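You operate a simulated robot arm through the tools that you are given. There is no shell and no other tool.

You are at the controls of a simulated robot arm. One attempt, no reset.

Task
Start the loader and leave it running with the beacon on.
Fine: brake set, gear in neutral and the red dash button pulled out before you press start.

It is judged by the outcome, as a careful person would: the job done as asked, and still so three seconds after it is handed in. It fails if anything else is knocked over, pushed out of place, dropped, spilled or broken.

Robot
A 7-joint arm with a two-finger gripper, fixed in place. Base frame: the origin is at the foot of the arm, x ahead of it, y to its left, z up. Units: mm, degrees, N and s.
With the tool pointing down near the work surface it reaches from about 360 to 780 mm from the base axis. Its first joint turns from -143.0 to 143.0 degrees. Payload 2.45 kg.
The tool frame sits at the grasp point between the pads (the TCP): z along the fingers, y along the line on which they close. The tips reach 26 mm beyond it. The gripper opens to 96 mm. The gripper's body begins 69 mm behind the TCP.
Orientation is that of the tool frame in the base frame, as a unit quaternion [w, x, y, z]. With the fingers straight down and closing along the base's y, the tool's x points along the base's -x, its y along +y and its z along -z.

Tools
- The arm moves only by the tool play_rows. Its arguments are lists of equal length, an entry for each row: "slide": the shift along the base's x, y, z in mm, a list of three; "dr": the turn, a rotation vector about the base's x, y, z in degrees, a list of three; "hand": the gripper command, from -1 (shut) to 1 (fully open), values between in proportion. In form: {"slide": [[dx, dy, dz], ...], "dr": [[rx, ry, rz], ...], "hand": [hand, ...]}. A call has 1 to 20 rows; each row shifts and turns the commanded pose from where the row before left it. A row lasts 0.2 s, in which the tool goes at most 50 mm and 8.6 degrees; a call with a longer step from one row to the next is refused whole, and so is a gripper value outside its range. A pose out of reach is approached as far as the arm can. The call stops where the force on the tool passes 90 N (or 10 N more than at its start, if that is more) or the arm is blocked; 0.2 s more then pass. The fingers move at their own pace and stop on an object; they squeeze with about 33 N. The grip force told is the motor's: it shows also when the fingers shut on nothing. Time passes only in rows, and 0.2 s behind the last, so rows that do not move let the fingers close. The reply holds the time, the measured pose of the TCP, the force on the tool along the base axes, the opening and the grip force, in the units named above and with some noise, with the torque about the TCP (base axes, N m) and any sound that the robot's microphone picked up.
- Cameras (640 x 400 px; columns grow to the right, rows downward): "scene" is fixed at [219.3, -649.6, 1475.2]; the picture's right is [0.78, -0.62, 0.00], its down [-0.38, -0.48, -0.79] and it looks along [0.49, 0.62, -0.62] (base axes); focal length 313 px, centre (320, 200). "wrist" rides on the gripper at [82, 3, -98] in the tool frame; the picture's right is [-0.04, 1.00, 0.00], its down [-0.73, -0.03, -0.68] and it looks along [-0.68, -0.03, 0.73] (tool axes); focal length 256 px, centre (320, 200). There is no depth. A picture from a camera that has moved, and an enlarged one, comes with that camera's place and axes in the base frame and with its lens.
- snapshot(camera): a new picture of that camera. No time passes.
- move_column(by): slides the trunk up (or, below 0, down) by that many mm; the arm rides with it, the base frame stays. It gives what a move gives, with no picture.
- zoom(camera, box): a new picture of the part [left, top, right, bottom] of that camera's present view, enlarged. No time passes.
- sign_off(): hands the job in; it is judged then, once.

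Places have to be worked out from the pictures, the camera data and where the tool is seen. Open the gripper and draw the arm clear of the work before you hand the job in, unless the task says otherwise.

The tools are called after "Call:" as name(argument=value, ...) on one line, values as JSON. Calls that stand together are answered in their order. play_rows: Moves the arm, as the interface text tells. Its arguments: {"type":"object","properties":{"slide":{"type":"array","items":{"type":"array","items":{"type":"number"}}},"dr":{"type":"array","items":{"type":"array","items":{"type":"number"}}},"hand":{"type":"array","items":{"type":"number"}}},"required":["slide","dr","hand"]} The other tools are called the same way: move_column (by) slides the trunk up or down; snapshot (camera) takes a picture; zoom (camera, box) takes an enlarged picture of a part of a camera's view; sign_off () hands the job in.

At the start:

```text
t: 0.0
position: [401.1, -261.6, 1285.2]
tcp_rot: [0.0, 0.001, 1.0, 0.0]
force: [-0.2, 0.1, 0.7]
ft_torque: [0.0, 0.02, 0.03]
opening: 95.8
finger_force: 0.1
trunk travel left (down, up): [-587.0, 53.0]
```

scene: 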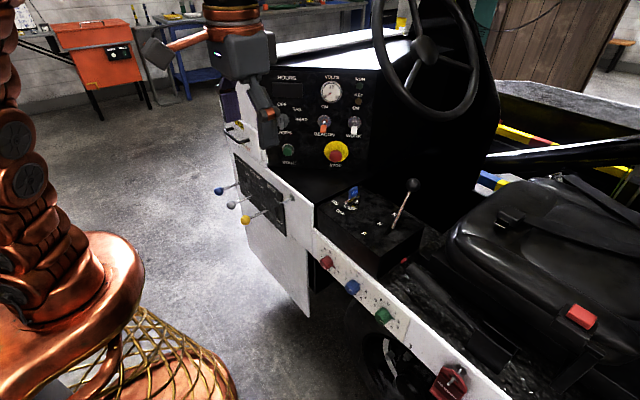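
wrist: 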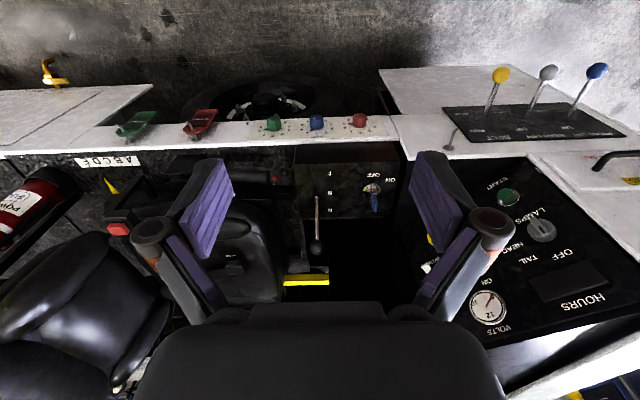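

I see a loader cab with a dash (start button, lamps switch, beacon switch, work switch, red stop button on yellow), a side console with key and gear lever. I'll zoom in on the details before moving.

Call:
zoom(camera="scene", box=[260, 60, 380, 180])

Call:
zoom(camera="scene", box=[310, 160, 450, 260])

Call:
zoom(camera="scene", box=[300, 230, 480, 400])

Call:
zoom(camera="scene", box=[200, 140, 320, 240])

Call:
zoom(camera="wrist", box=[260, 130, 420, 290])

Call:
zoom(camera="wrist", box=[0, 80, 240, 260])

```text
3.33 times, centred on (320, 120) of scene
camera zoom: at [219.3, -649.6, 1475.2], right [0.78, -0.62, 0.0], down [-0.38, -0.48, -0.79], along [0.49, 0.62, -0.62], focal length 1045 px, centre (320, 467)
```

zoom: 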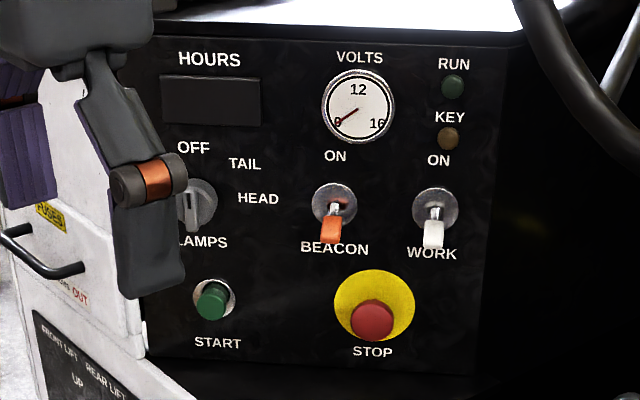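

```text
4.00 times, centred on (380, 210) of scene
camera zoom: at [219.3, -649.6, 1475.2], right [0.78, -0.62, 0.0], down [-0.38, -0.48, -0.79], along [0.49, 0.62, -0.62], focal length 1254 px, centre (80, 160)
```

zoom: 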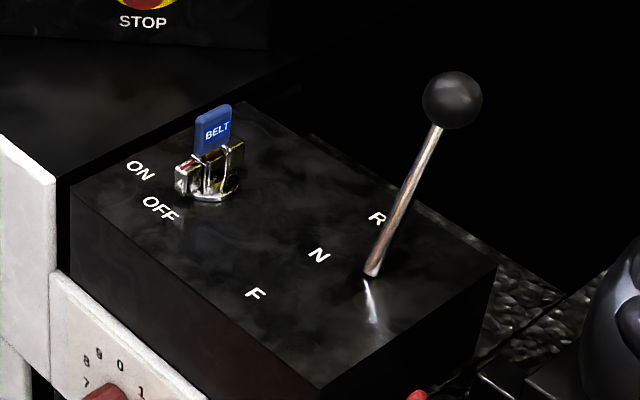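

```text
2.35 times, centred on (390, 315) of scene
camera zoom: at [219.3, -649.6, 1475.2], right [0.78, -0.62, 0.0], down [-0.38, -0.48, -0.79], along [0.49, 0.62, -0.62], focal length 738 px, centre (155, -71)
```

zoom: 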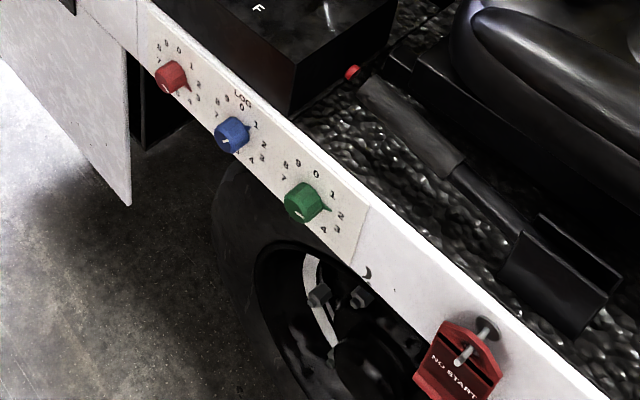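

```text
4.00 times, centred on (260, 190) of scene
camera zoom: at [219.3, -649.6, 1475.2], right [0.78, -0.62, 0.0], down [-0.38, -0.48, -0.79], along [0.49, 0.62, -0.62], focal length 1254 px, centre (560, 240)
```

zoom: 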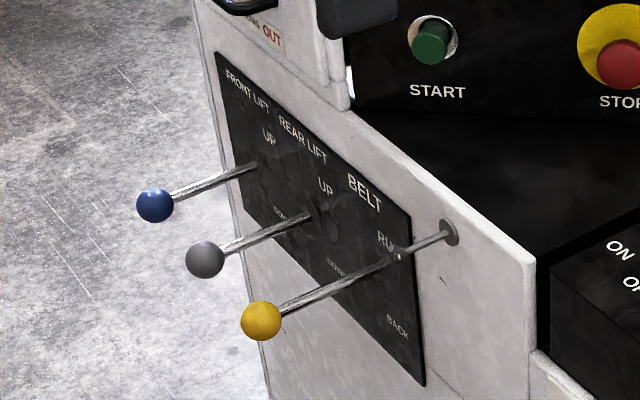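

```text
2.50 times, centred on (340, 210) of wrist
camera zoom: at [319.3, -258.0, 1382.2], right [0.04, 1.0, 0.0], down [0.73, -0.03, 0.68], along [0.68, -0.03, -0.73], focal length 640 px, centre (270, 175)
```

zoom: 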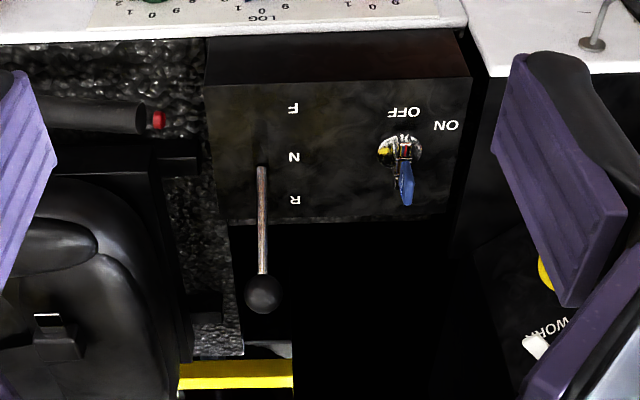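

```text
2.22 times, centred on (120, 170) of wrist
camera zoom: at [319.3, -258.0, 1382.2], right [0.04, 1.0, 0.0], down [0.73, -0.03, 0.68], along [0.68, -0.03, -0.73], focal length 569 px, centre (764, 267)
```

zoom: 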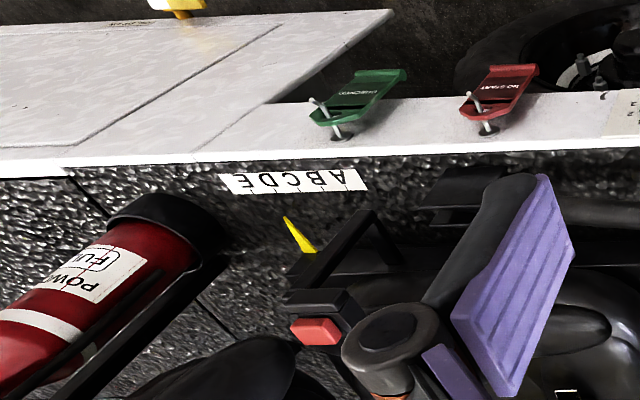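

The wrist view is upside down (image-down is +x/+z). Some labels matter (tags on the side switches, fuse panel, key), so I zoom in further before choosing a sequence.

Call:
zoom(camera="wrist", box=[100, 90, 240, 177])

Call:
zoom(camera="scene", box=[420, 340, 500, 400])

Call:
zoom(camera="scene", box=[215, 110, 285, 160])

Call:
zoom(camera="scene", box=[330, 170, 380, 210])

Call:
zoom(camera="scene", box=[380, 240, 480, 320])

Call:
zoom(camera="wrist", box=[440, 60, 640, 185])

Call:
zoom(camera="wrist", box=[460, 160, 640, 340])

Call:
zoom(camera="wrist", box=[345, 165, 405, 225])

Call:
zoom(camera="scene", box=[0, 0, 260, 160])

Call:
zoom(camera="wrist", box=[220, 100, 400, 200])

```text
4.57 times, centred on (170, 134) of wrist
camera zoom: at [319.3, -258.0, 1382.2], right [0.04, 1.0, 0.0], down [0.73, -0.03, 0.68], along [0.68, -0.03, -0.73], focal length 1170 px, centre (1006, 504)
```

zoom: 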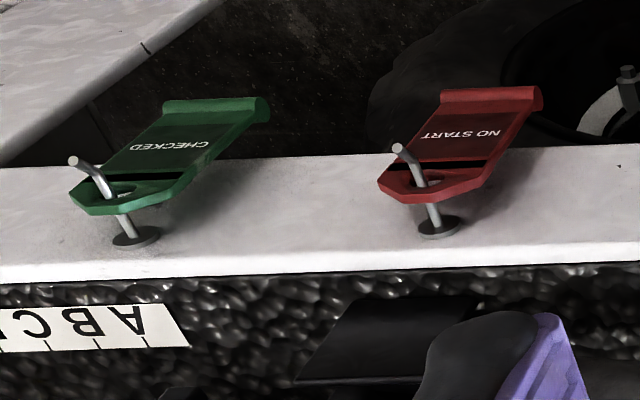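

```text
6.67 times, centred on (460, 370) of scene
camera zoom: at [219.3, -649.6, 1475.2], right [0.78, -0.62, 0.0], down [-0.38, -0.48, -0.79], along [0.49, 0.62, -0.62], focal length 2089 px, centre (-613, -933)
```

zoom: 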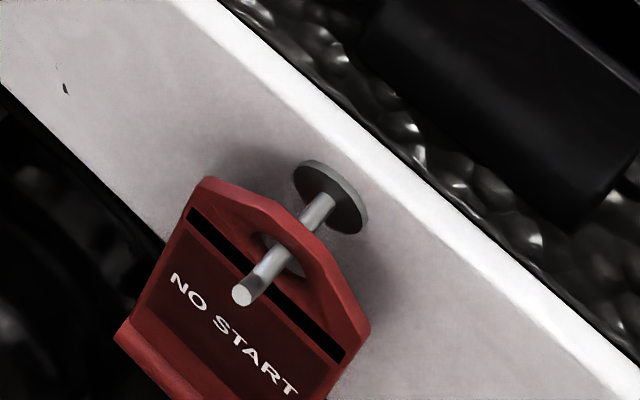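

```text
8.00 times, centred on (250, 135) of scene
camera zoom: at [219.3, -649.6, 1475.2], right [0.78, -0.62, 0.0], down [-0.38, -0.48, -0.79], along [0.49, 0.62, -0.62], focal length 2507 px, centre (880, 720)
```

zoom: 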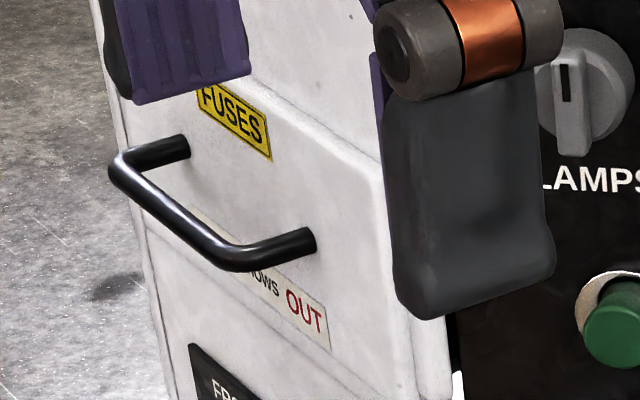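

```text
10.00 times, centred on (355, 190) of scene
camera zoom: at [219.3, -649.6, 1475.2], right [0.78, -0.62, 0.0], down [-0.38, -0.48, -0.79], along [0.49, 0.62, -0.62], focal length 3134 px, centre (-30, 300)
```

zoom: 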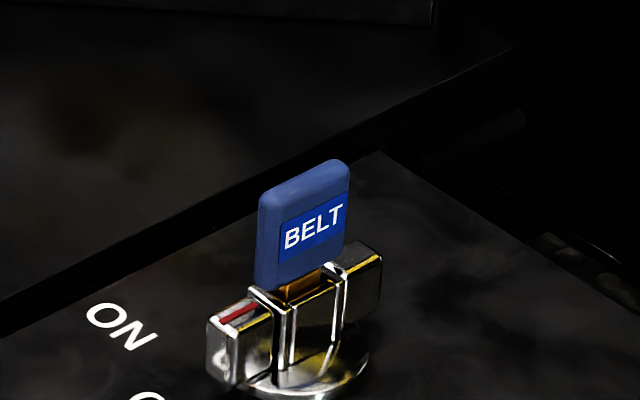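

```text
5.00 times, centred on (430, 280) of scene
camera zoom: at [219.3, -649.6, 1475.2], right [0.78, -0.62, 0.0], down [-0.38, -0.48, -0.79], along [0.49, 0.62, -0.62], focal length 1567 px, centre (-230, -200)
```

zoom: 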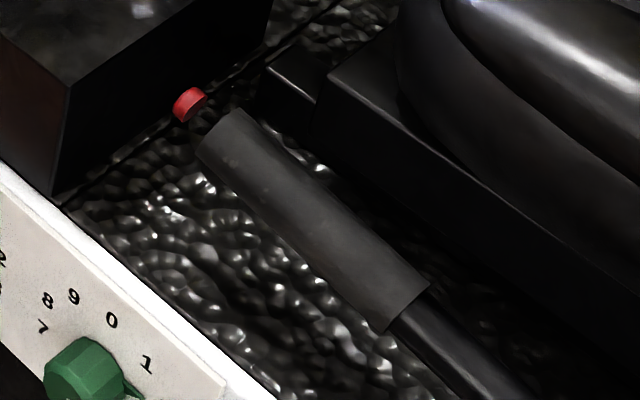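

```text
3.20 times, centred on (540, 122) of wrist
camera zoom: at [319.3, -258.0, 1382.2], right [0.04, 1.0, 0.0], down [0.73, -0.03, 0.68], along [0.68, -0.03, -0.73], focal length 819 px, centre (-384, 448)
```

zoom: 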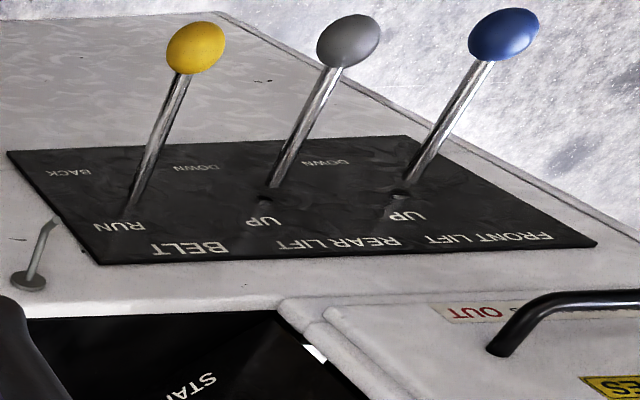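

```text
2.22 times, centred on (550, 250) of wrist
camera zoom: at [319.3, -258.0, 1382.2], right [0.04, 1.0, 0.0], down [0.73, -0.03, 0.68], along [0.68, -0.03, -0.73], focal length 569 px, centre (-191, 89)
```

zoom: 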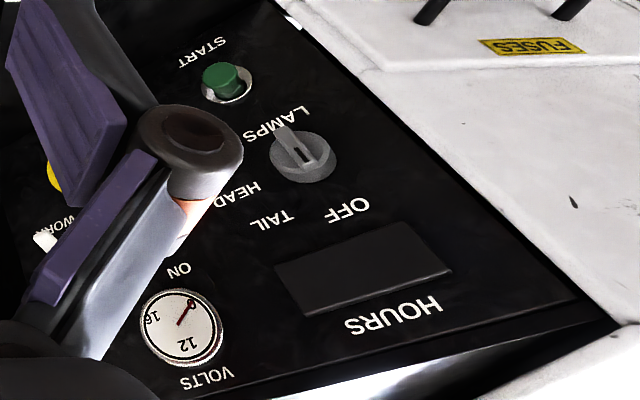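

```text
6.67 times, centred on (375, 195) of wrist
camera zoom: at [319.3, -258.0, 1382.2], right [0.04, 1.0, 0.0], down [0.73, -0.03, 0.68], along [0.68, -0.03, -0.73], focal length 1707 px, centre (-47, 233)
```

zoom: 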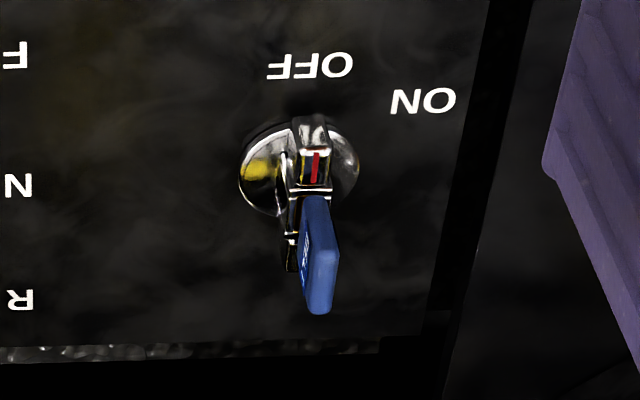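

```text
2.46 times, centred on (130, 80) of scene
camera zoom: at [219.3, -649.6, 1475.2], right [0.78, -0.62, 0.0], down [-0.38, -0.48, -0.79], along [0.49, 0.62, -0.62], focal length 772 px, centre (788, 495)
```

zoom: 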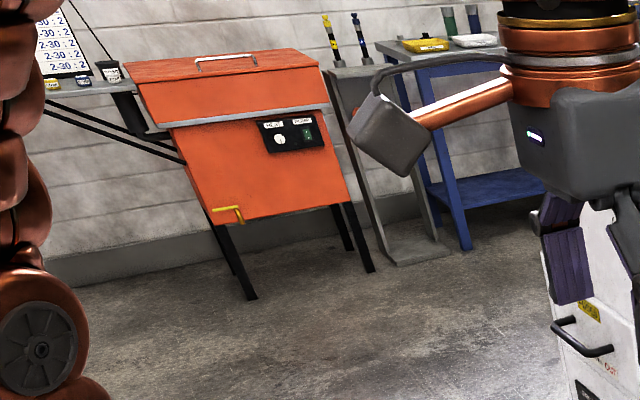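

```text
3.56 times, centred on (310, 150) of wrist
camera zoom: at [319.3, -258.0, 1382.2], right [0.04, 1.0, 0.0], down [0.73, -0.03, 0.68], along [0.68, -0.03, -0.73], focal length 910 px, centre (356, 378)
```

zoom: 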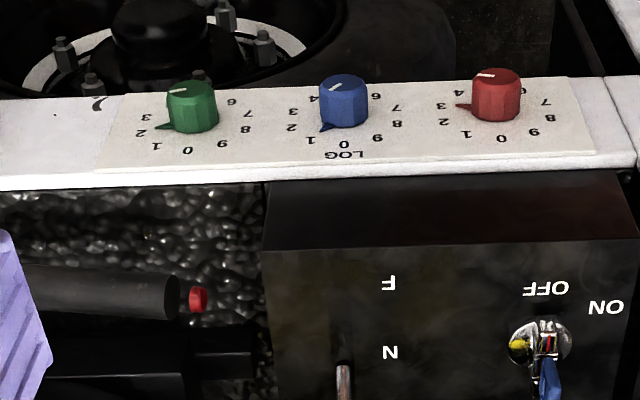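

From both views I triangulate: key ≈ (734,-149,900) pointing at OFF, gear lever pivot ≈ (753,-285,901) with knob ≈ (806,-286,1018), so it leans toward R; handbrake button ≈ (686,-380,900); dash faces roughly (-0.72,-0.69,0) with START ≈ (690,112,984), STOP ≈ (786,-10,980), BEACON ≈ (784,43,1076). I'll move sideways high up to view the handbrake and gear lever better.

Call:
play_rows(slide=[[0, -40, 0], [0, -40, 0], [0, -40, 0], [0, -40, 0], [0, -20, 0]], dr=[[0, 0, 0], [0, 0, 0], [0, 0, 0], [0, 0, 0], [0, 0, 0]], hand=[-1, -1, -1, -1, -1])

Call:
snapshot(camera="wrist")

Call:
snapshot(camera="scene")

```text
t: 1.2
position: [397.0, -407.8, 1244.0]
tcp_rot: [0.001, 0.0, 1.0, 0.0]
force: [0.4, -1.3, 0.4]
ft_torque: [0.08, -0.02, 0.05]
opening: 0.0
finger_force: 17.2
out of reach, approached as far as the arm can: row 2, 3, 4
trunk travel left (down, up): [-587.0, 53.0]
```

```text
taken
camera wrist: at [315.5, -404.3, 1341.1], right [0.04, 1.0, 0.0], down [0.73, -0.03, 0.68], along [0.68, -0.03, -0.73], focal length 256 px, centre (320, 200)
```

wrist: 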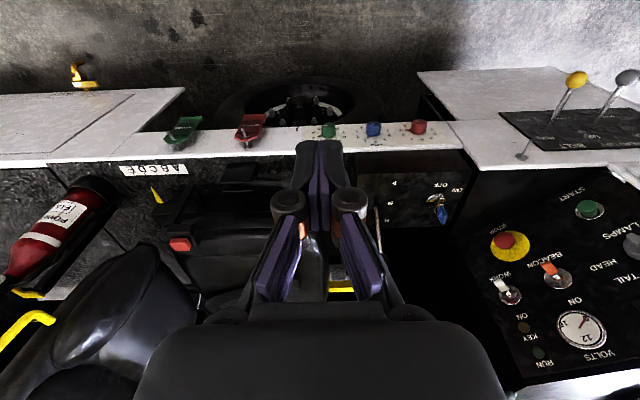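

```text
taken
```

scene: 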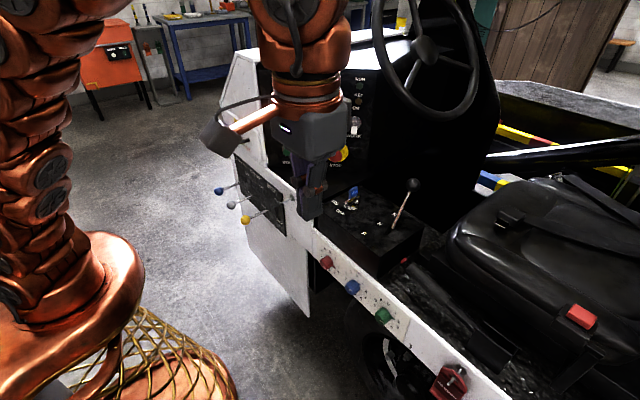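

The arm hit its upper reach limit and sagged to z≈1244, so I'll stay lower. I move back toward y≈-310 and lower to about z 1150 with fingers shut, so that the brake lever can be seen beside the gripper.

Call:
play_rows(slide=[[0, 25, -20], [0, 25, -20], [0, 25, -20], [0, 25, -20]], dr=[[0, 0, 0], [0, 0, 0], [0, 0, 0], [0, 0, 0]], hand=[-1, -1, -1, -1])

Call:
snapshot(camera="wrist")

```text
t: 2.2
position: [398.1, -303.6, 1163.3]
tcp_rot: [0.0, 0.001, 1.0, 0.0]
force: [-0.6, 0.3, 0.2]
ft_torque: [0.01, 0.02, 0.0]
opening: 0.0
finger_force: 28.9
trunk travel left (down, up): [-587.0, 53.0]
```

```text
taken
camera wrist: at [315.9, -299.6, 1260.2], right [0.04, 1.0, 0.0], down [0.73, -0.03, 0.68], along [0.68, -0.03, -0.73], focal length 256 px, centre (320, 200)
```

wrist: 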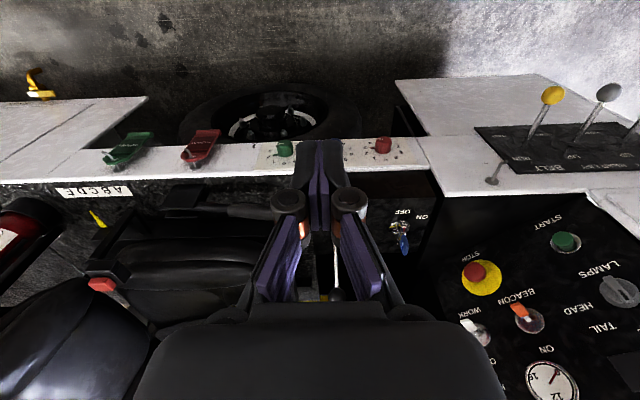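

The brake grip runs behind the fingers. I shift +y by 100 mm to uncover it and to get a second viewpoint on dash and key.

Call:
play_rows(slide=[[0, 25, 0], [0, 25, 0], [0, 25, 0], [0, 25, 0]], dr=[[0, 0, 0], [0, 0, 0], [0, 0, 0], [0, 0, 0]], hand=[-1, -1, -1, -1])

Call:
snapshot(camera="wrist")

Call:
zoom(camera="wrist", box=[100, 140, 300, 300])

Call:
zoom(camera="scene", box=[380, 230, 540, 330])

```text
t: 3.2
position: [394.8, -204.9, 1161.5]
tcp_rot: [0.0, 0.001, 1.0, 0.0]
force: [0.3, 0.2, -1.0]
ft_torque: [0.0, -0.03, -0.02]
opening: 0.2
finger_force: 28.8
trunk travel left (down, up): [-587.0, 53.0]
```

```text
taken
camera wrist: at [313.7, -200.4, 1260.6], right [0.04, 1.0, 0.0], down [0.73, -0.03, 0.68], along [0.68, -0.03, -0.73], focal length 256 px, centre (320, 200)
```

wrist: 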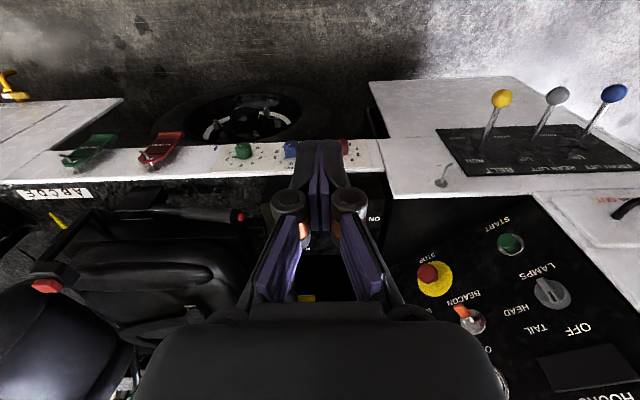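

```text
2.50 times, centred on (200, 220) of wrist
camera zoom: at [313.7, -200.4, 1260.6], right [0.04, 1.0, 0.0], down [0.73, -0.03, 0.68], along [0.68, -0.03, -0.73], focal length 640 px, centre (620, 150)
```

zoom: 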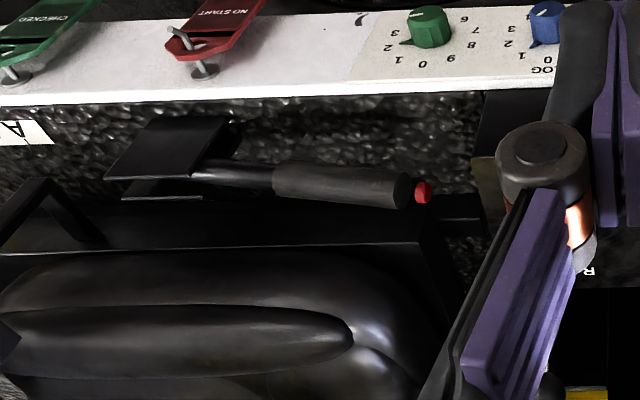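

```text
4.00 times, centred on (460, 280) of scene
camera zoom: at [219.3, -649.6, 1475.2], right [0.78, -0.62, 0.0], down [-0.38, -0.48, -0.79], along [0.49, 0.62, -0.62], focal length 1254 px, centre (-240, -120)
```

zoom: 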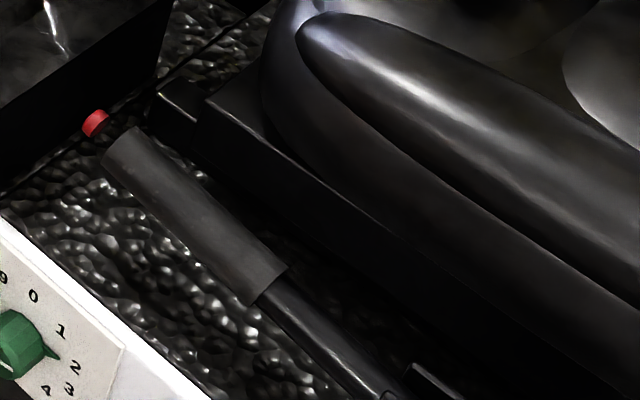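

The brake lever's grip runs from about (688,-385,898) back to (683,-505,884), nearly flat, so it isn't set; it pivots somewhere near y≈-590. I'll turn the tool to point forward and 40° down with the fingers closing in the vertical plane, to cup the grip from the robot's side, first hovering clear at about (570,-440,1010).

Call:
play_rows(slide=[[25, -33, -21], [25, -33, -21], [25, -33, -21], [25, -33, -21], [25, -33, -21], [25, -33, -21], [25, -35, -24], [0, 0, 0], [0, 0, 0], [0, 0, 0], [0, 0, 0], [0, 0, 0], [0, 0, 0], [0, 0, 0], [0, 0, 0], [0, 0, 0], [0, 0, 0], [0, 0, 0]], dr=[[0, -7.143, 0], [0, -7.143, 0], [0, -7.143, 0], [0, -7.143, 0], [0, -7.143, 0], [0, -7.143, 0], [0, -7.143, 0], [6.267, 0, -5.259], [6.267, 0, -5.259], [6.267, 0, -5.259], [6.267, 0, -5.259], [6.267, 0, -5.259], [6.267, 0, -5.259], [6.267, 0, -5.259], [6.267, 0, -5.259], [6.267, 0, -5.259], [6.267, 0, -5.259], [6.267, 0, -5.259]], hand=[0.25, 0.25, 0.25, 0.25, 0.25, 0.25, 0.25, 0.25, 0.25, 0.25, 0.25, 0.25, 0.25, 0.25, 0.25, 0.25, 0.25, 0.25])

Call:
snapshot(camera="wrist")

Call:
snapshot(camera="scene")

```text
t: 7.0
position: [571.3, -437.5, 1012.8]
tcp_rot: [0.298, 0.642, 0.64, 0.299]
force: [-0.7, 0.1, 0.8]
ft_torque: [0.0, 0.0, 0.02]
opening: 60.0
finger_force: 0.0
trunk travel left (down, up): [-587.0, 53.0]
```

```text
taken
camera wrist: at [498.5, -355.3, 1078.7], right [0.64, -0.04, 0.77], down [-0.54, -0.73, 0.41], along [0.54, -0.68, -0.49], focal length 256 px, centre (320, 200)
```

wrist: 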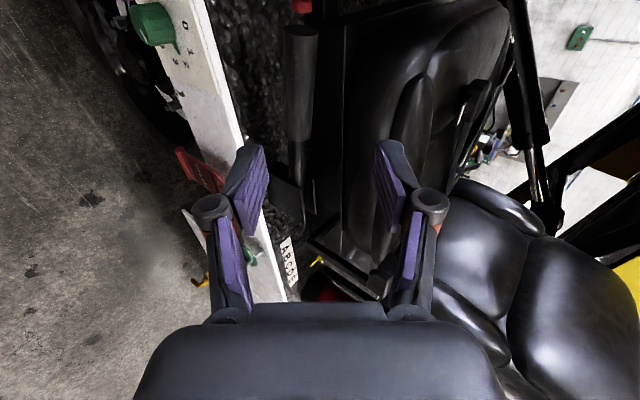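

```text
taken
```

scene: 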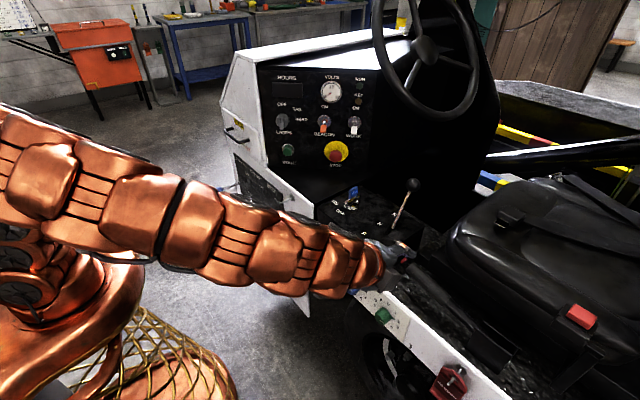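

Lever grip matches my estimate in this view (grip end and red button project within a few pixels). I zoom to find the pivot before committing to a lifting arc.

Call:
zoom(camera="wrist", box=[220, 0, 380, 220])

Call:
zoom(camera="wrist", box=[250, 140, 400, 310])

```text
1.82 times, centred on (300, 110) of wrist
camera zoom: at [498.5, -355.3, 1078.7], right [0.64, -0.04, 0.77], down [-0.54, -0.73, 0.41], along [0.54, -0.68, -0.49], focal length 465 px, centre (356, 364)
```

zoom: 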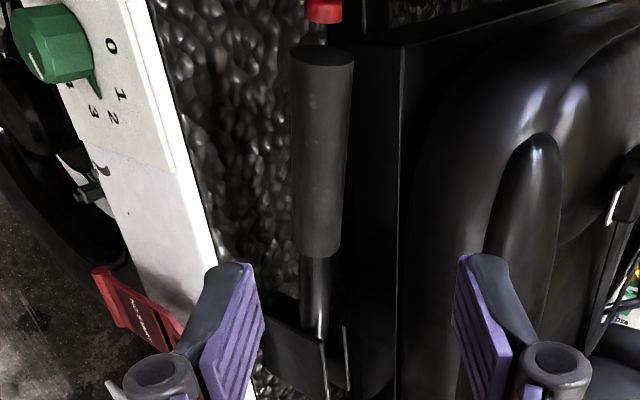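

```text
2.35 times, centred on (325, 225) of wrist
camera zoom: at [498.5, -355.3, 1078.7], right [0.64, -0.04, 0.77], down [-0.54, -0.73, 0.41], along [0.54, -0.68, -0.49], focal length 602 px, centre (308, 141)
```

zoom: 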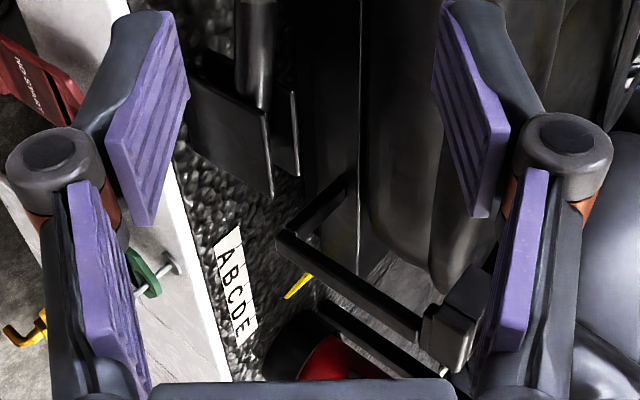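

The lever pivots between two plates around y≈-600, z≈873. I flatten the tool to about 28° below horizontal and go to a pre-approach point at (589,-430,945), then check.

Call:
play_rows(slide=[[6, 2.5, -23], [6, 2.5, -23], [6, 2.5, -22]], dr=[[0, -4, 0], [0, -4, 0], [0, -4, 0]], hand=[0.25, 0.25, 0.25])

Call:
snapshot(camera="wrist")

Call:
snapshot(camera="scene")

```text
t: 7.8
position: [588.9, -429.4, 945.4]
tcp_rot: [0.364, 0.607, 0.605, 0.365]
force: [-0.4, 0.6, 0.7]
ft_torque: [0.01, 0.0, -0.01]
opening: 59.9
finger_force: 0.1
trunk travel left (down, up): [-587.0, 53.0]
```

```text
taken
camera wrist: at [504.0, -347.7, 994.5], right [0.47, -0.04, 0.88], down [-0.61, -0.73, 0.29], along [0.63, -0.68, -0.37], focal length 256 px, centre (320, 200)
```

wrist: 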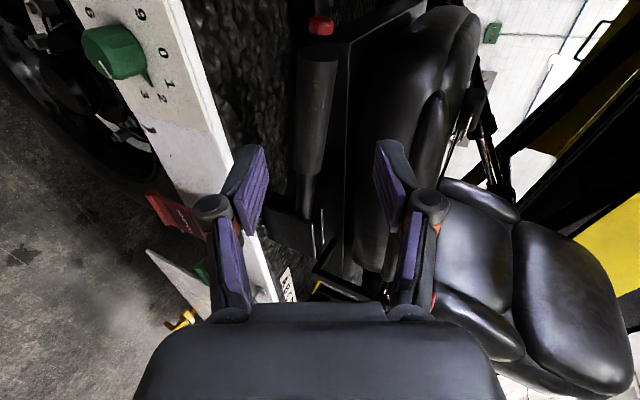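

```text
taken
```

scene: 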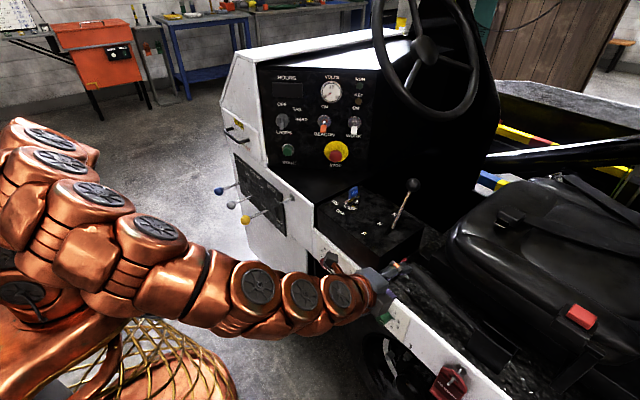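

Clear of the panel and LOG dials. I advance along the tool axis 110 mm so the grip enters between the open fingers.

Call:
play_rows(slide=[[19.4, 0, -10.4], [19.4, 0, -10.4], [19.4, 0, -10.4], [19.4, 0, -10.4], [19.4, 0, -10.4]], dr=[[0, 0, 0], [0, 0, 0], [0, 0, 0], [0, 0, 0], [0, 0, 0]], hand=[0.25, 0.25, 0.25, 0.25, 0.25])

Call:
snapshot(camera="wrist")

Call:
snapshot(camera="scene")

```text
t: 9.0
position: [686.3, -430.2, 894.2]
tcp_rot: [0.364, 0.606, 0.606, 0.365]
force: [0.0, -0.6, 0.0]
ft_torque: [-0.01, 0.01, 0.0]
opening: 59.9
finger_force: 0.0
trunk travel left (down, up): [-587.0, 53.0]
```

```text
taken
camera wrist: at [600.5, -347.9, 942.4], right [0.47, -0.04, 0.88], down [-0.61, -0.73, 0.29], along [0.64, -0.68, -0.37], focal length 256 px, centre (320, 200)
```

wrist: 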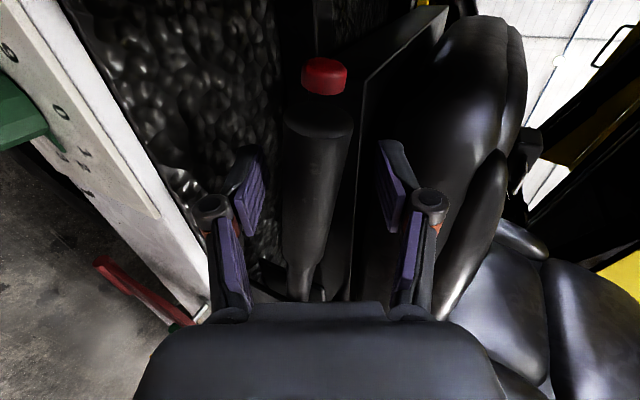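

```text
taken
```

scene: 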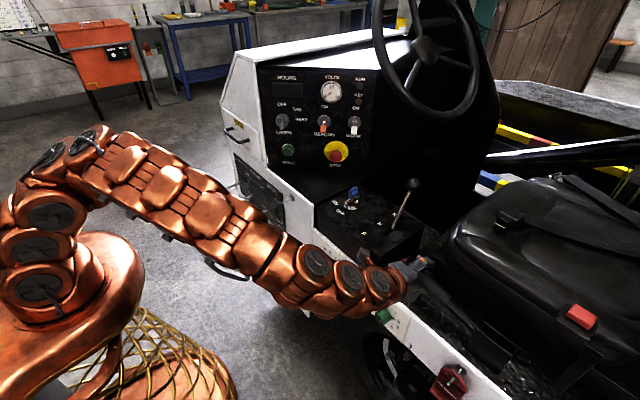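

The grip sits centrally between the pads with no contact force. I narrow the fingers to about 40 mm and lift along the lever's arc by 20°, rolling the tool with it, watching force and sound.

Call:
play_rows(slide=[[0, 0, 0], [0, 0, 0], [0, -2.4, 14.8], [0, -3.6, 14.4], [0, -4.9, 14.1], [0, -6.1, 13.6]], dr=[[0, 0, 0], [0, 0, 0], [5, 0, 0], [5, 0, 0], [5, 0, 0], [5, 0, 0]], hand=[-0.17, -0.17, -0.17, -0.17, -0.17, -0.17])

Call:
snapshot(camera="wrist")

Call:
snapshot(camera="scene")

```text
t: 10.4
position: [685.7, -447.4, 950.1]
tcp_rot: [0.252, 0.661, 0.533, 0.465]
force: [-3.1, -1.8, -4.9]
ft_torque: [0.16, -0.42, 0.11]
opening: 45.4
finger_force: 4.2
trunk travel left (down, up): [-587.0, 53.0]
```

```text
taken
camera wrist: at [601.6, -387.3, 1024.0], right [0.47, -0.34, 0.81], down [-0.61, -0.79, 0.02], along [0.64, -0.51, -0.58], focal length 256 px, centre (320, 200)
```

wrist: 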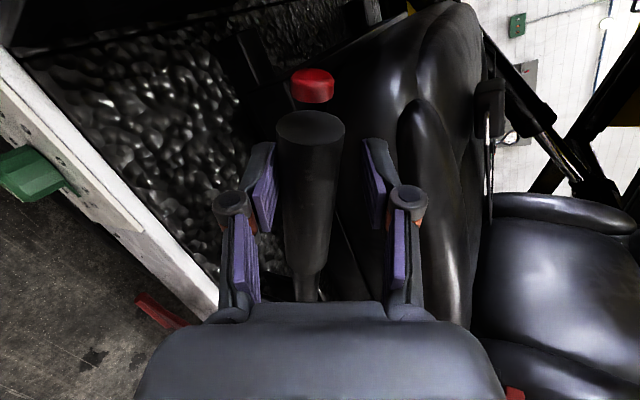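

```text
taken
```

scene: 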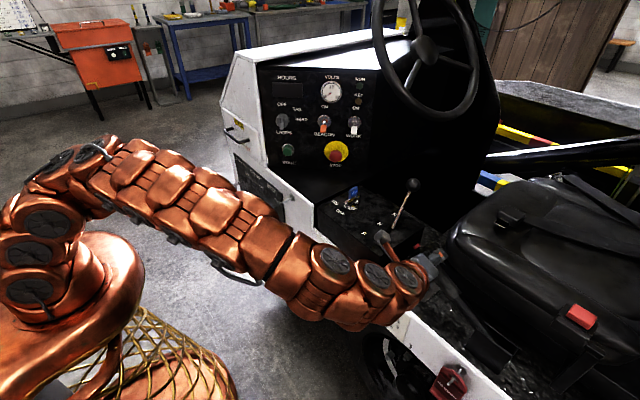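

The lever is following the fingers (about 27° now), with only a few newtons. I keep raising another 15° along the arc.

Call:
play_rows(slide=[[0, -7.3, 13.1], [0, -8.4, 12.3], [0, -9.4, 11.6]], dr=[[5, 0, 0], [5, 0, 0], [5, 0, 0]], hand=[-0.17, -0.17, -0.17])

Call:
snapshot(camera="wrist")

```text
t: 11.2
position: [686.9, -472.5, 987.8]
tcp_rot: [0.164, 0.688, 0.468, 0.53]
force: [-4.0, 0.8, -4.7]
ft_torque: [-0.04, 0.09, 0.04]
opening: 43.5
finger_force: 2.8
trunk travel left (down, up): [-587.0, 53.0]
```

```text
taken
camera wrist: at [601.9, -432.5, 1074.8], right [0.47, -0.54, 0.7], down [-0.61, -0.77, -0.18], along [0.64, -0.34, -0.69], focal length 256 px, centre (320, 200)
```

wrist: 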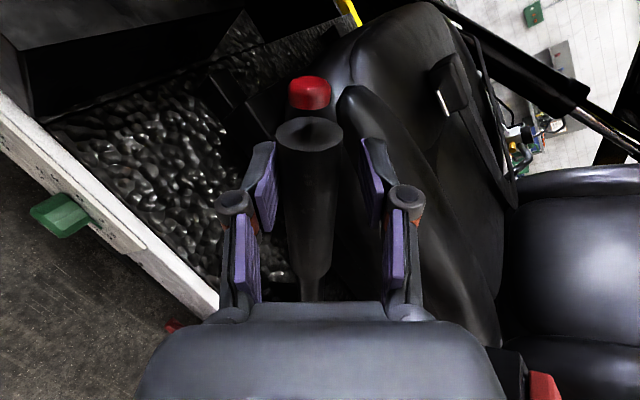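

Lever at about 42° with still no end stop or click. I continue in small steps, watching for the force to rise.

Call:
play_rows(slide=[[0, -10.4, 10.7], [0, -11.3, 9.8]], dr=[[5, 0, 0], [5, 0, 0]], hand=[-0.17, -0.17])

Call:
snapshot(camera="wrist")

Call:
snapshot(camera="scene")

```text
t: 11.8
position: [687.4, -494.0, 1008.8]
tcp_rot: [0.104, 0.699, 0.42, 0.569]
force: [-3.7, 2.5, -0.8]
ft_torque: [0.07, 0.05, 0.06]
opening: 43.2
finger_force: 2.0
trunk travel left (down, up): [-587.0, 53.0]
```

```text
taken
camera wrist: at [601.9, -470.6, 1100.7], right [0.47, -0.65, 0.59], down [-0.61, -0.72, -0.31], along [0.64, -0.22, -0.74], focal length 256 px, centre (320, 200)
```

wrist: 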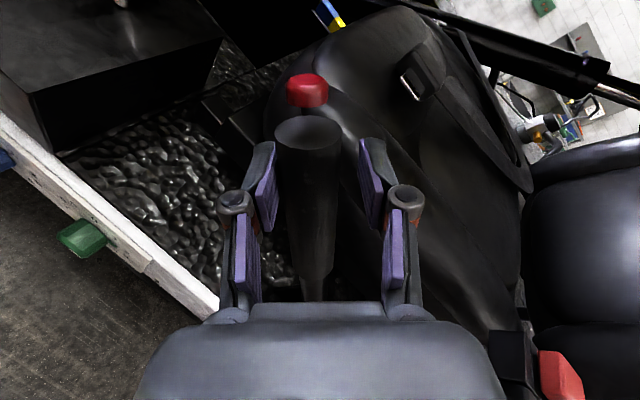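

```text
taken
```

scene: 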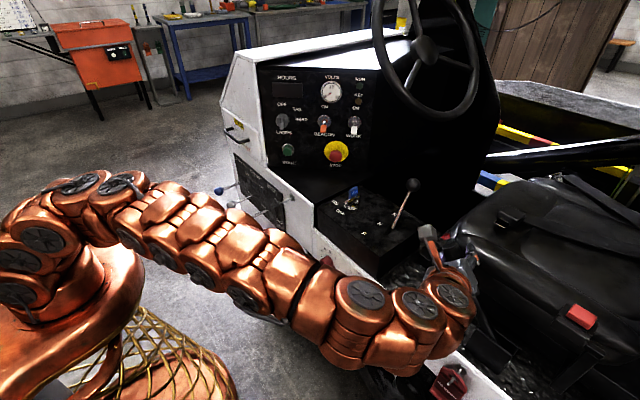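

At about 52° there's still no resistance. I go another 10° gently, looking for the stop.

Call:
play_rows(slide=[[0, -12.1, 8.7], [0, -12.8, 7.7]], dr=[[5, 0, 0], [5, 0, 0]], hand=[-0.17, -0.17])

Call:
snapshot(camera="wrist")

Call:
zoom(camera="scene", box=[360, 180, 560, 330])

```text
t: 12.4
position: [686.1, -517.2, 1023.8]
tcp_rot: [0.042, 0.706, 0.368, 0.604]
force: [1.1, 0.5, 0.2]
ft_torque: [0.0, 0.06, -0.01]
opening: 39.9
finger_force: 0.1
trunk travel left (down, up): [-587.0, 53.0]
```

```text
taken
camera wrist: at [601.6, -511.4, 1119.2], right [0.47, -0.75, 0.47], down [-0.61, -0.66, -0.44], along [0.64, -0.08, -0.77], focal length 256 px, centre (320, 200)
```

wrist: 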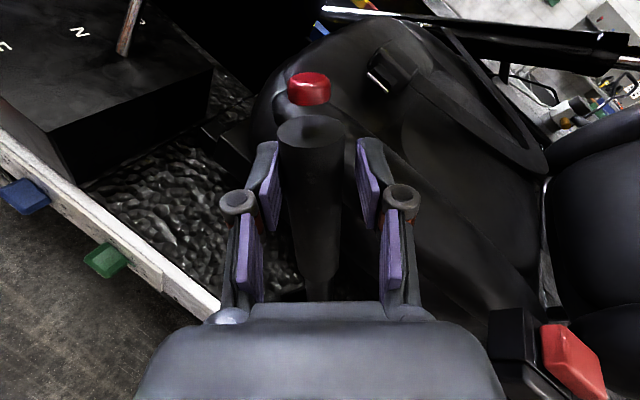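

```text
2.67 times, centred on (460, 255) of scene
camera zoom: at [219.3, -649.6, 1475.2], right [0.78, -0.62, 0.0], down [-0.38, -0.48, -0.79], along [0.49, 0.62, -0.62], focal length 836 px, centre (-53, 53)
```

zoom: 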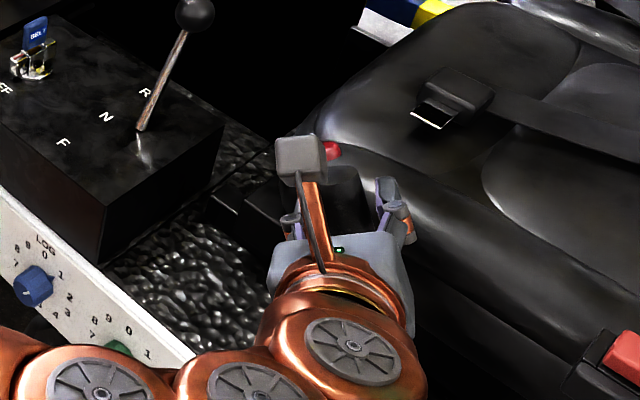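

By triangulation the lever is now about 59° and still tracking the lower finger with no resistance. I try a further 10° to find whether there's an end stop.

Call:
play_rows(slide=[[0, -13.5, 6.5], [0, -14, 5.3]], dr=[[5, 0, 0], [5, 0, 0]], hand=[-0.17, -0.17])

Call:
snapshot(camera="wrist")

```text
t: 13.0
position: [683.7, -518.4, 1024.0]
tcp_rot: [0.028, 0.707, 0.355, 0.611]
force: [1.1, -0.2, 0.0]
ft_torque: [0.02, -0.04, -0.03]
opening: 39.6
finger_force: 0.0
out of reach, approached as far as the arm can: row 1, 2
trunk travel left (down, up): [-587.0, 53.0]
```

```text
taken
camera wrist: at [598.8, -515.3, 1119.4], right [0.47, -0.77, 0.44], down [-0.61, -0.64, -0.46], along [0.64, -0.05, -0.77], focal length 256 px, centre (320, 200)
```

wrist: 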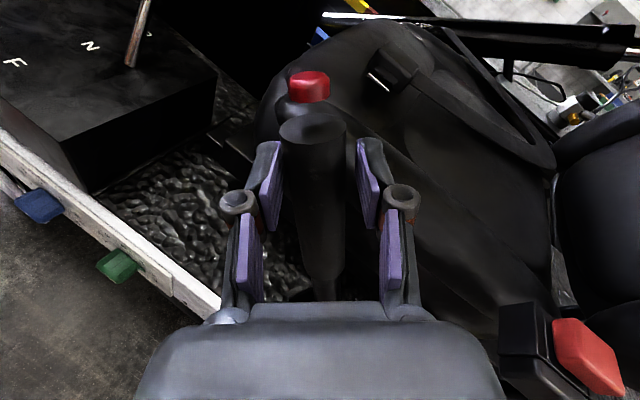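

The arm reached its limit here; the lever reads force-free at about 60°. I open the fingers a bit to see if the lever holds by itself.

Call:
play_rows(slide=[[0, 0, 0], [0, 0, 0], [0, 0, 0]], dr=[[0, 0, 0], [0, 0, 0], [0, 0, 0]], hand=[0.6, 0.6, 0.6])

Call:
snapshot(camera="wrist")

```text
t: 13.8
position: [683.9, -517.8, 1024.9]
tcp_rot: [0.027, 0.707, 0.355, 0.611]
force: [-0.3, -0.2, -0.1]
ft_torque: [0.02, 0.05, 0.04]
opening: 76.6
finger_force: 0.0
trunk travel left (down, up): [-587.0, 53.0]
```

```text
taken
camera wrist: at [598.9, -515.1, 1119.4], right [0.47, -0.77, 0.44], down [-0.61, -0.64, -0.46], along [0.64, -0.05, -0.77], focal length 256 px, centre (320, 200)
```

wrist: 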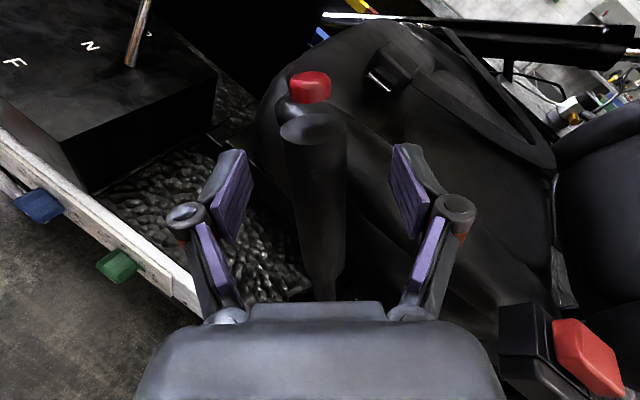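

The lever stayed put with the fingers opened, so the brake is raised and holding at about 60°. I back straight out along the fingers, then swing to y≈-285 while rolling the tool level with the camera on top, to look at the gear lever.

Call:
play_rows(slide=[[-26.5, -11.8, 7.6], [-26.5, -11.8, 7.6], [-26.5, -11.8, 7.6], [-26.5, -11.8, 7.6], [0, 40, 3], [0, 40, 3], [0, 40, 3], [0, 40, 3], [0, 40, 3], [0, 40, 3], [0, 39, 3]], dr=[[0, 0, 0], [0, 0, 0], [0, 0, 0], [0, 0, 0], [4.16, 2.73, -5.6], [4.16, 2.73, -5.6], [4.16, 2.73, -5.6], [4.16, 2.73, -5.6], [4.16, 2.73, -5.6], [4.16, 2.73, -5.6], [0, 0, 0]], hand=[0.6, 0.6, 0.6, 0.6, 0.6, 0.6, 0.6, 0.6, 0.6, 0.6, 0.6])

Call:
snapshot(camera="wrist")

Call:
snapshot(camera="scene")

```text
t: 16.2
position: [577.7, -284.7, 1077.5]
tcp_rot: [0.001, 0.846, 0.0, 0.534]
force: [0.4, 0.1, -0.3]
ft_torque: [0.01, 0.02, -0.02]
opening: 76.7
finger_force: 0.1
trunk travel left (down, up): [-587.0, 53.0]
```

```text
taken
camera wrist: at [523.8, -287.8, 1192.5], right [-0.02, -1.0, -0.04], down [-0.93, 0.03, -0.37], along [0.37, 0.03, -0.93], focal length 256 px, centre (320, 200)
```

wrist: 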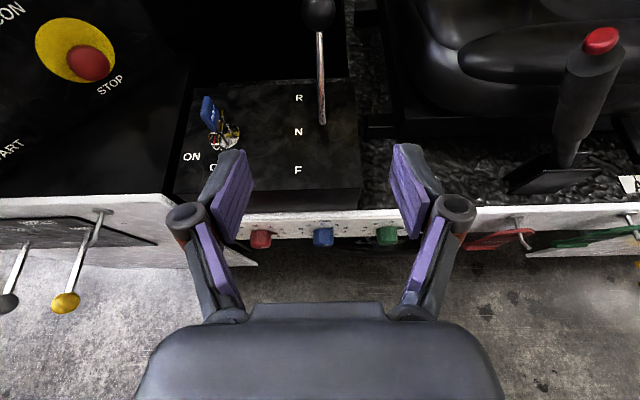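

```text
taken
```

scene: 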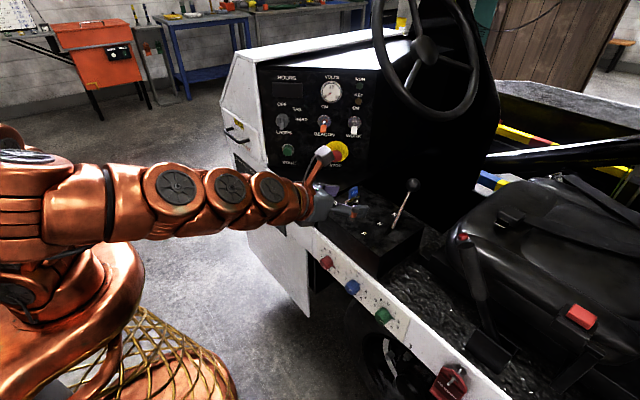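

The brake lever is clearly up in both views. The gear labels sit at about F x=682, N x=742, R x=800, so the lever (knob ≈ (806,-285,1016)) is in reverse, pivoting about 33 mm under the plate near N. I approach the knob along the tool axis with open fingers.

Call:
play_rows(slide=[[37, 0, -1.7], [37, 0, -1.7], [37, 0, -1.7], [29.3, 0, -14], [29.3, 0, -14], [29.3, 0, -14], [29.3, 0, -14]], dr=[[0, 0, 0], [0, 0, 0], [0, 0, 0], [0, 0, 0], [0, 0, 0], [0, 0, 0], [0, 0, 0]], hand=[0.6, 0.6, 0.6, 0.6, 0.6, 0.6, 0.6])

Call:
snapshot(camera="wrist")

Call:
zoom(camera="scene", box=[320, 140, 480, 260])

```text
t: 17.8
position: [804.8, -285.3, 1015.6]
tcp_rot: [0.001, 0.846, 0.0, 0.533]
force: [-0.1, 0.4, -0.2]
ft_torque: [0.05, 0.04, 0.01]
opening: 76.6
finger_force: 0.0
trunk travel left (down, up): [-587.0, 53.0]
```

```text
taken
camera wrist: at [751.8, -288.6, 1130.3], right [-0.02, -1.0, -0.03], down [-0.93, 0.03, -0.37], along [0.37, 0.03, -0.93], focal length 256 px, centre (320, 200)
```

wrist: 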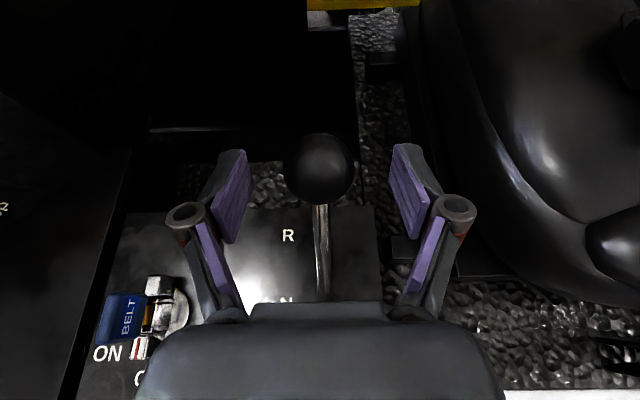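

```text
3.33 times, centred on (400, 200) of scene
camera zoom: at [219.3, -649.6, 1475.2], right [0.78, -0.62, 0.0], down [-0.38, -0.48, -0.79], along [0.49, 0.62, -0.62], focal length 1045 px, centre (53, 200)
```

zoom: 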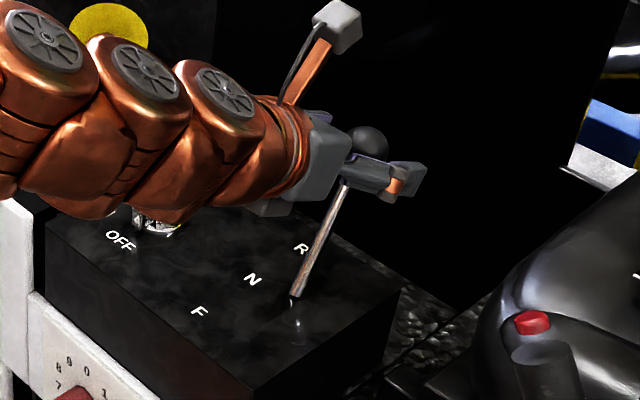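

The knob is between the fingers, about 6–8 mm past the TCP. I advance 6 mm and close on it.

Call:
play_rows(slide=[[5.4, 0, -2.6], [0, 0, 0], [0, 0, 0], [0, 0, 0], [0, 0, 0]], dr=[[0, 0, 0], [0, 0, 0], [0, 0, 0], [0, 0, 0], [0, 0, 0]], hand=[0.6, -1, -1, -1, -1])

Call:
snapshot(camera="wrist")

```text
t: 19.0
position: [810.7, -284.4, 1011.6]
tcp_rot: [0.0, 0.846, 0.0, 0.533]
force: [0.5, 0.5, 1.5]
ft_torque: [0.01, 0.03, 0.0]
opening: 35.9
finger_force: 44.6
trunk travel left (down, up): [-587.0, 53.0]
```

```text
taken
camera wrist: at [757.3, -288.2, 1128.0], right [-0.02, -1.0, -0.03], down [-0.93, 0.03, -0.37], along [0.37, 0.03, -0.93], focal length 256 px, centre (320, 200)
```

wrist: 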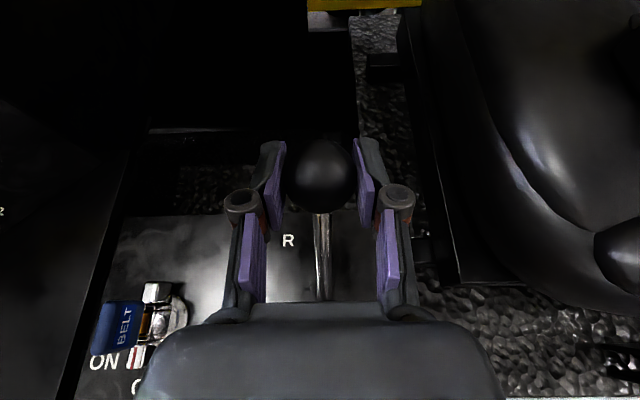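

Gripped at 35.9 mm. Now I pull the knob back along its arc toward vertical, stopping short to check.

Call:
play_rows(slide=[[-9.2, 0, 3.5], [-9.1, 0, 3.3], [-8.3, 0, 2.3], [-8.3, 0, 2.1], [-8.5, 0, 1.4]], dr=[[0, 0, 0], [0, 0, 0], [0, 0, 0], [0, 0, 0], [0, 0, 0]], hand=[-1, -1, -1, -1, -1])

Call:
snapshot(camera="wrist")

Call:
zoom(camera="scene", box=[320, 140, 480, 260])

```text
t: 20.2
position: [768.2, -285.3, 1026.0]
tcp_rot: [0.0, 0.846, 0.0, 0.534]
force: [6.2, 2.2, -7.5]
ft_torque: [0.17, -0.91, -0.02]
opening: 36.0
finger_force: 44.9
trunk travel left (down, up): [-587.0, 53.0]
```

```text
taken
camera wrist: at [714.3, -288.2, 1141.2], right [-0.02, -1.0, -0.04], down [-0.93, 0.03, -0.37], along [0.37, 0.03, -0.93], focal length 256 px, centre (320, 200)
```

wrist: 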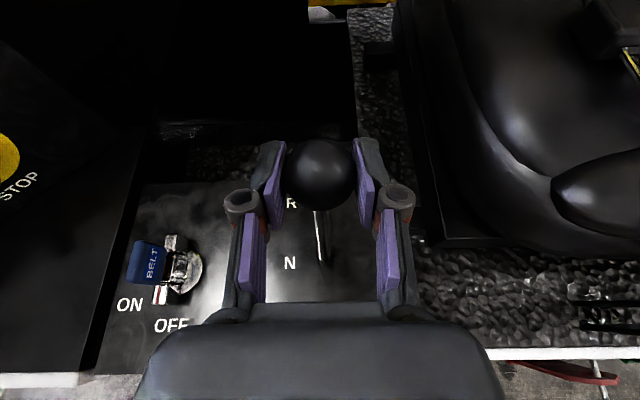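

```text
3.33 times, centred on (400, 200) of scene
camera zoom: at [219.3, -649.6, 1475.2], right [0.78, -0.62, 0.0], down [-0.38, -0.48, -0.79], along [0.49, 0.62, -0.62], focal length 1045 px, centre (53, 200)
```

zoom: 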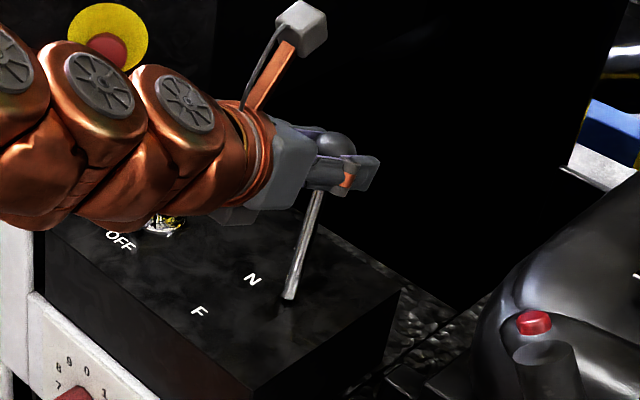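

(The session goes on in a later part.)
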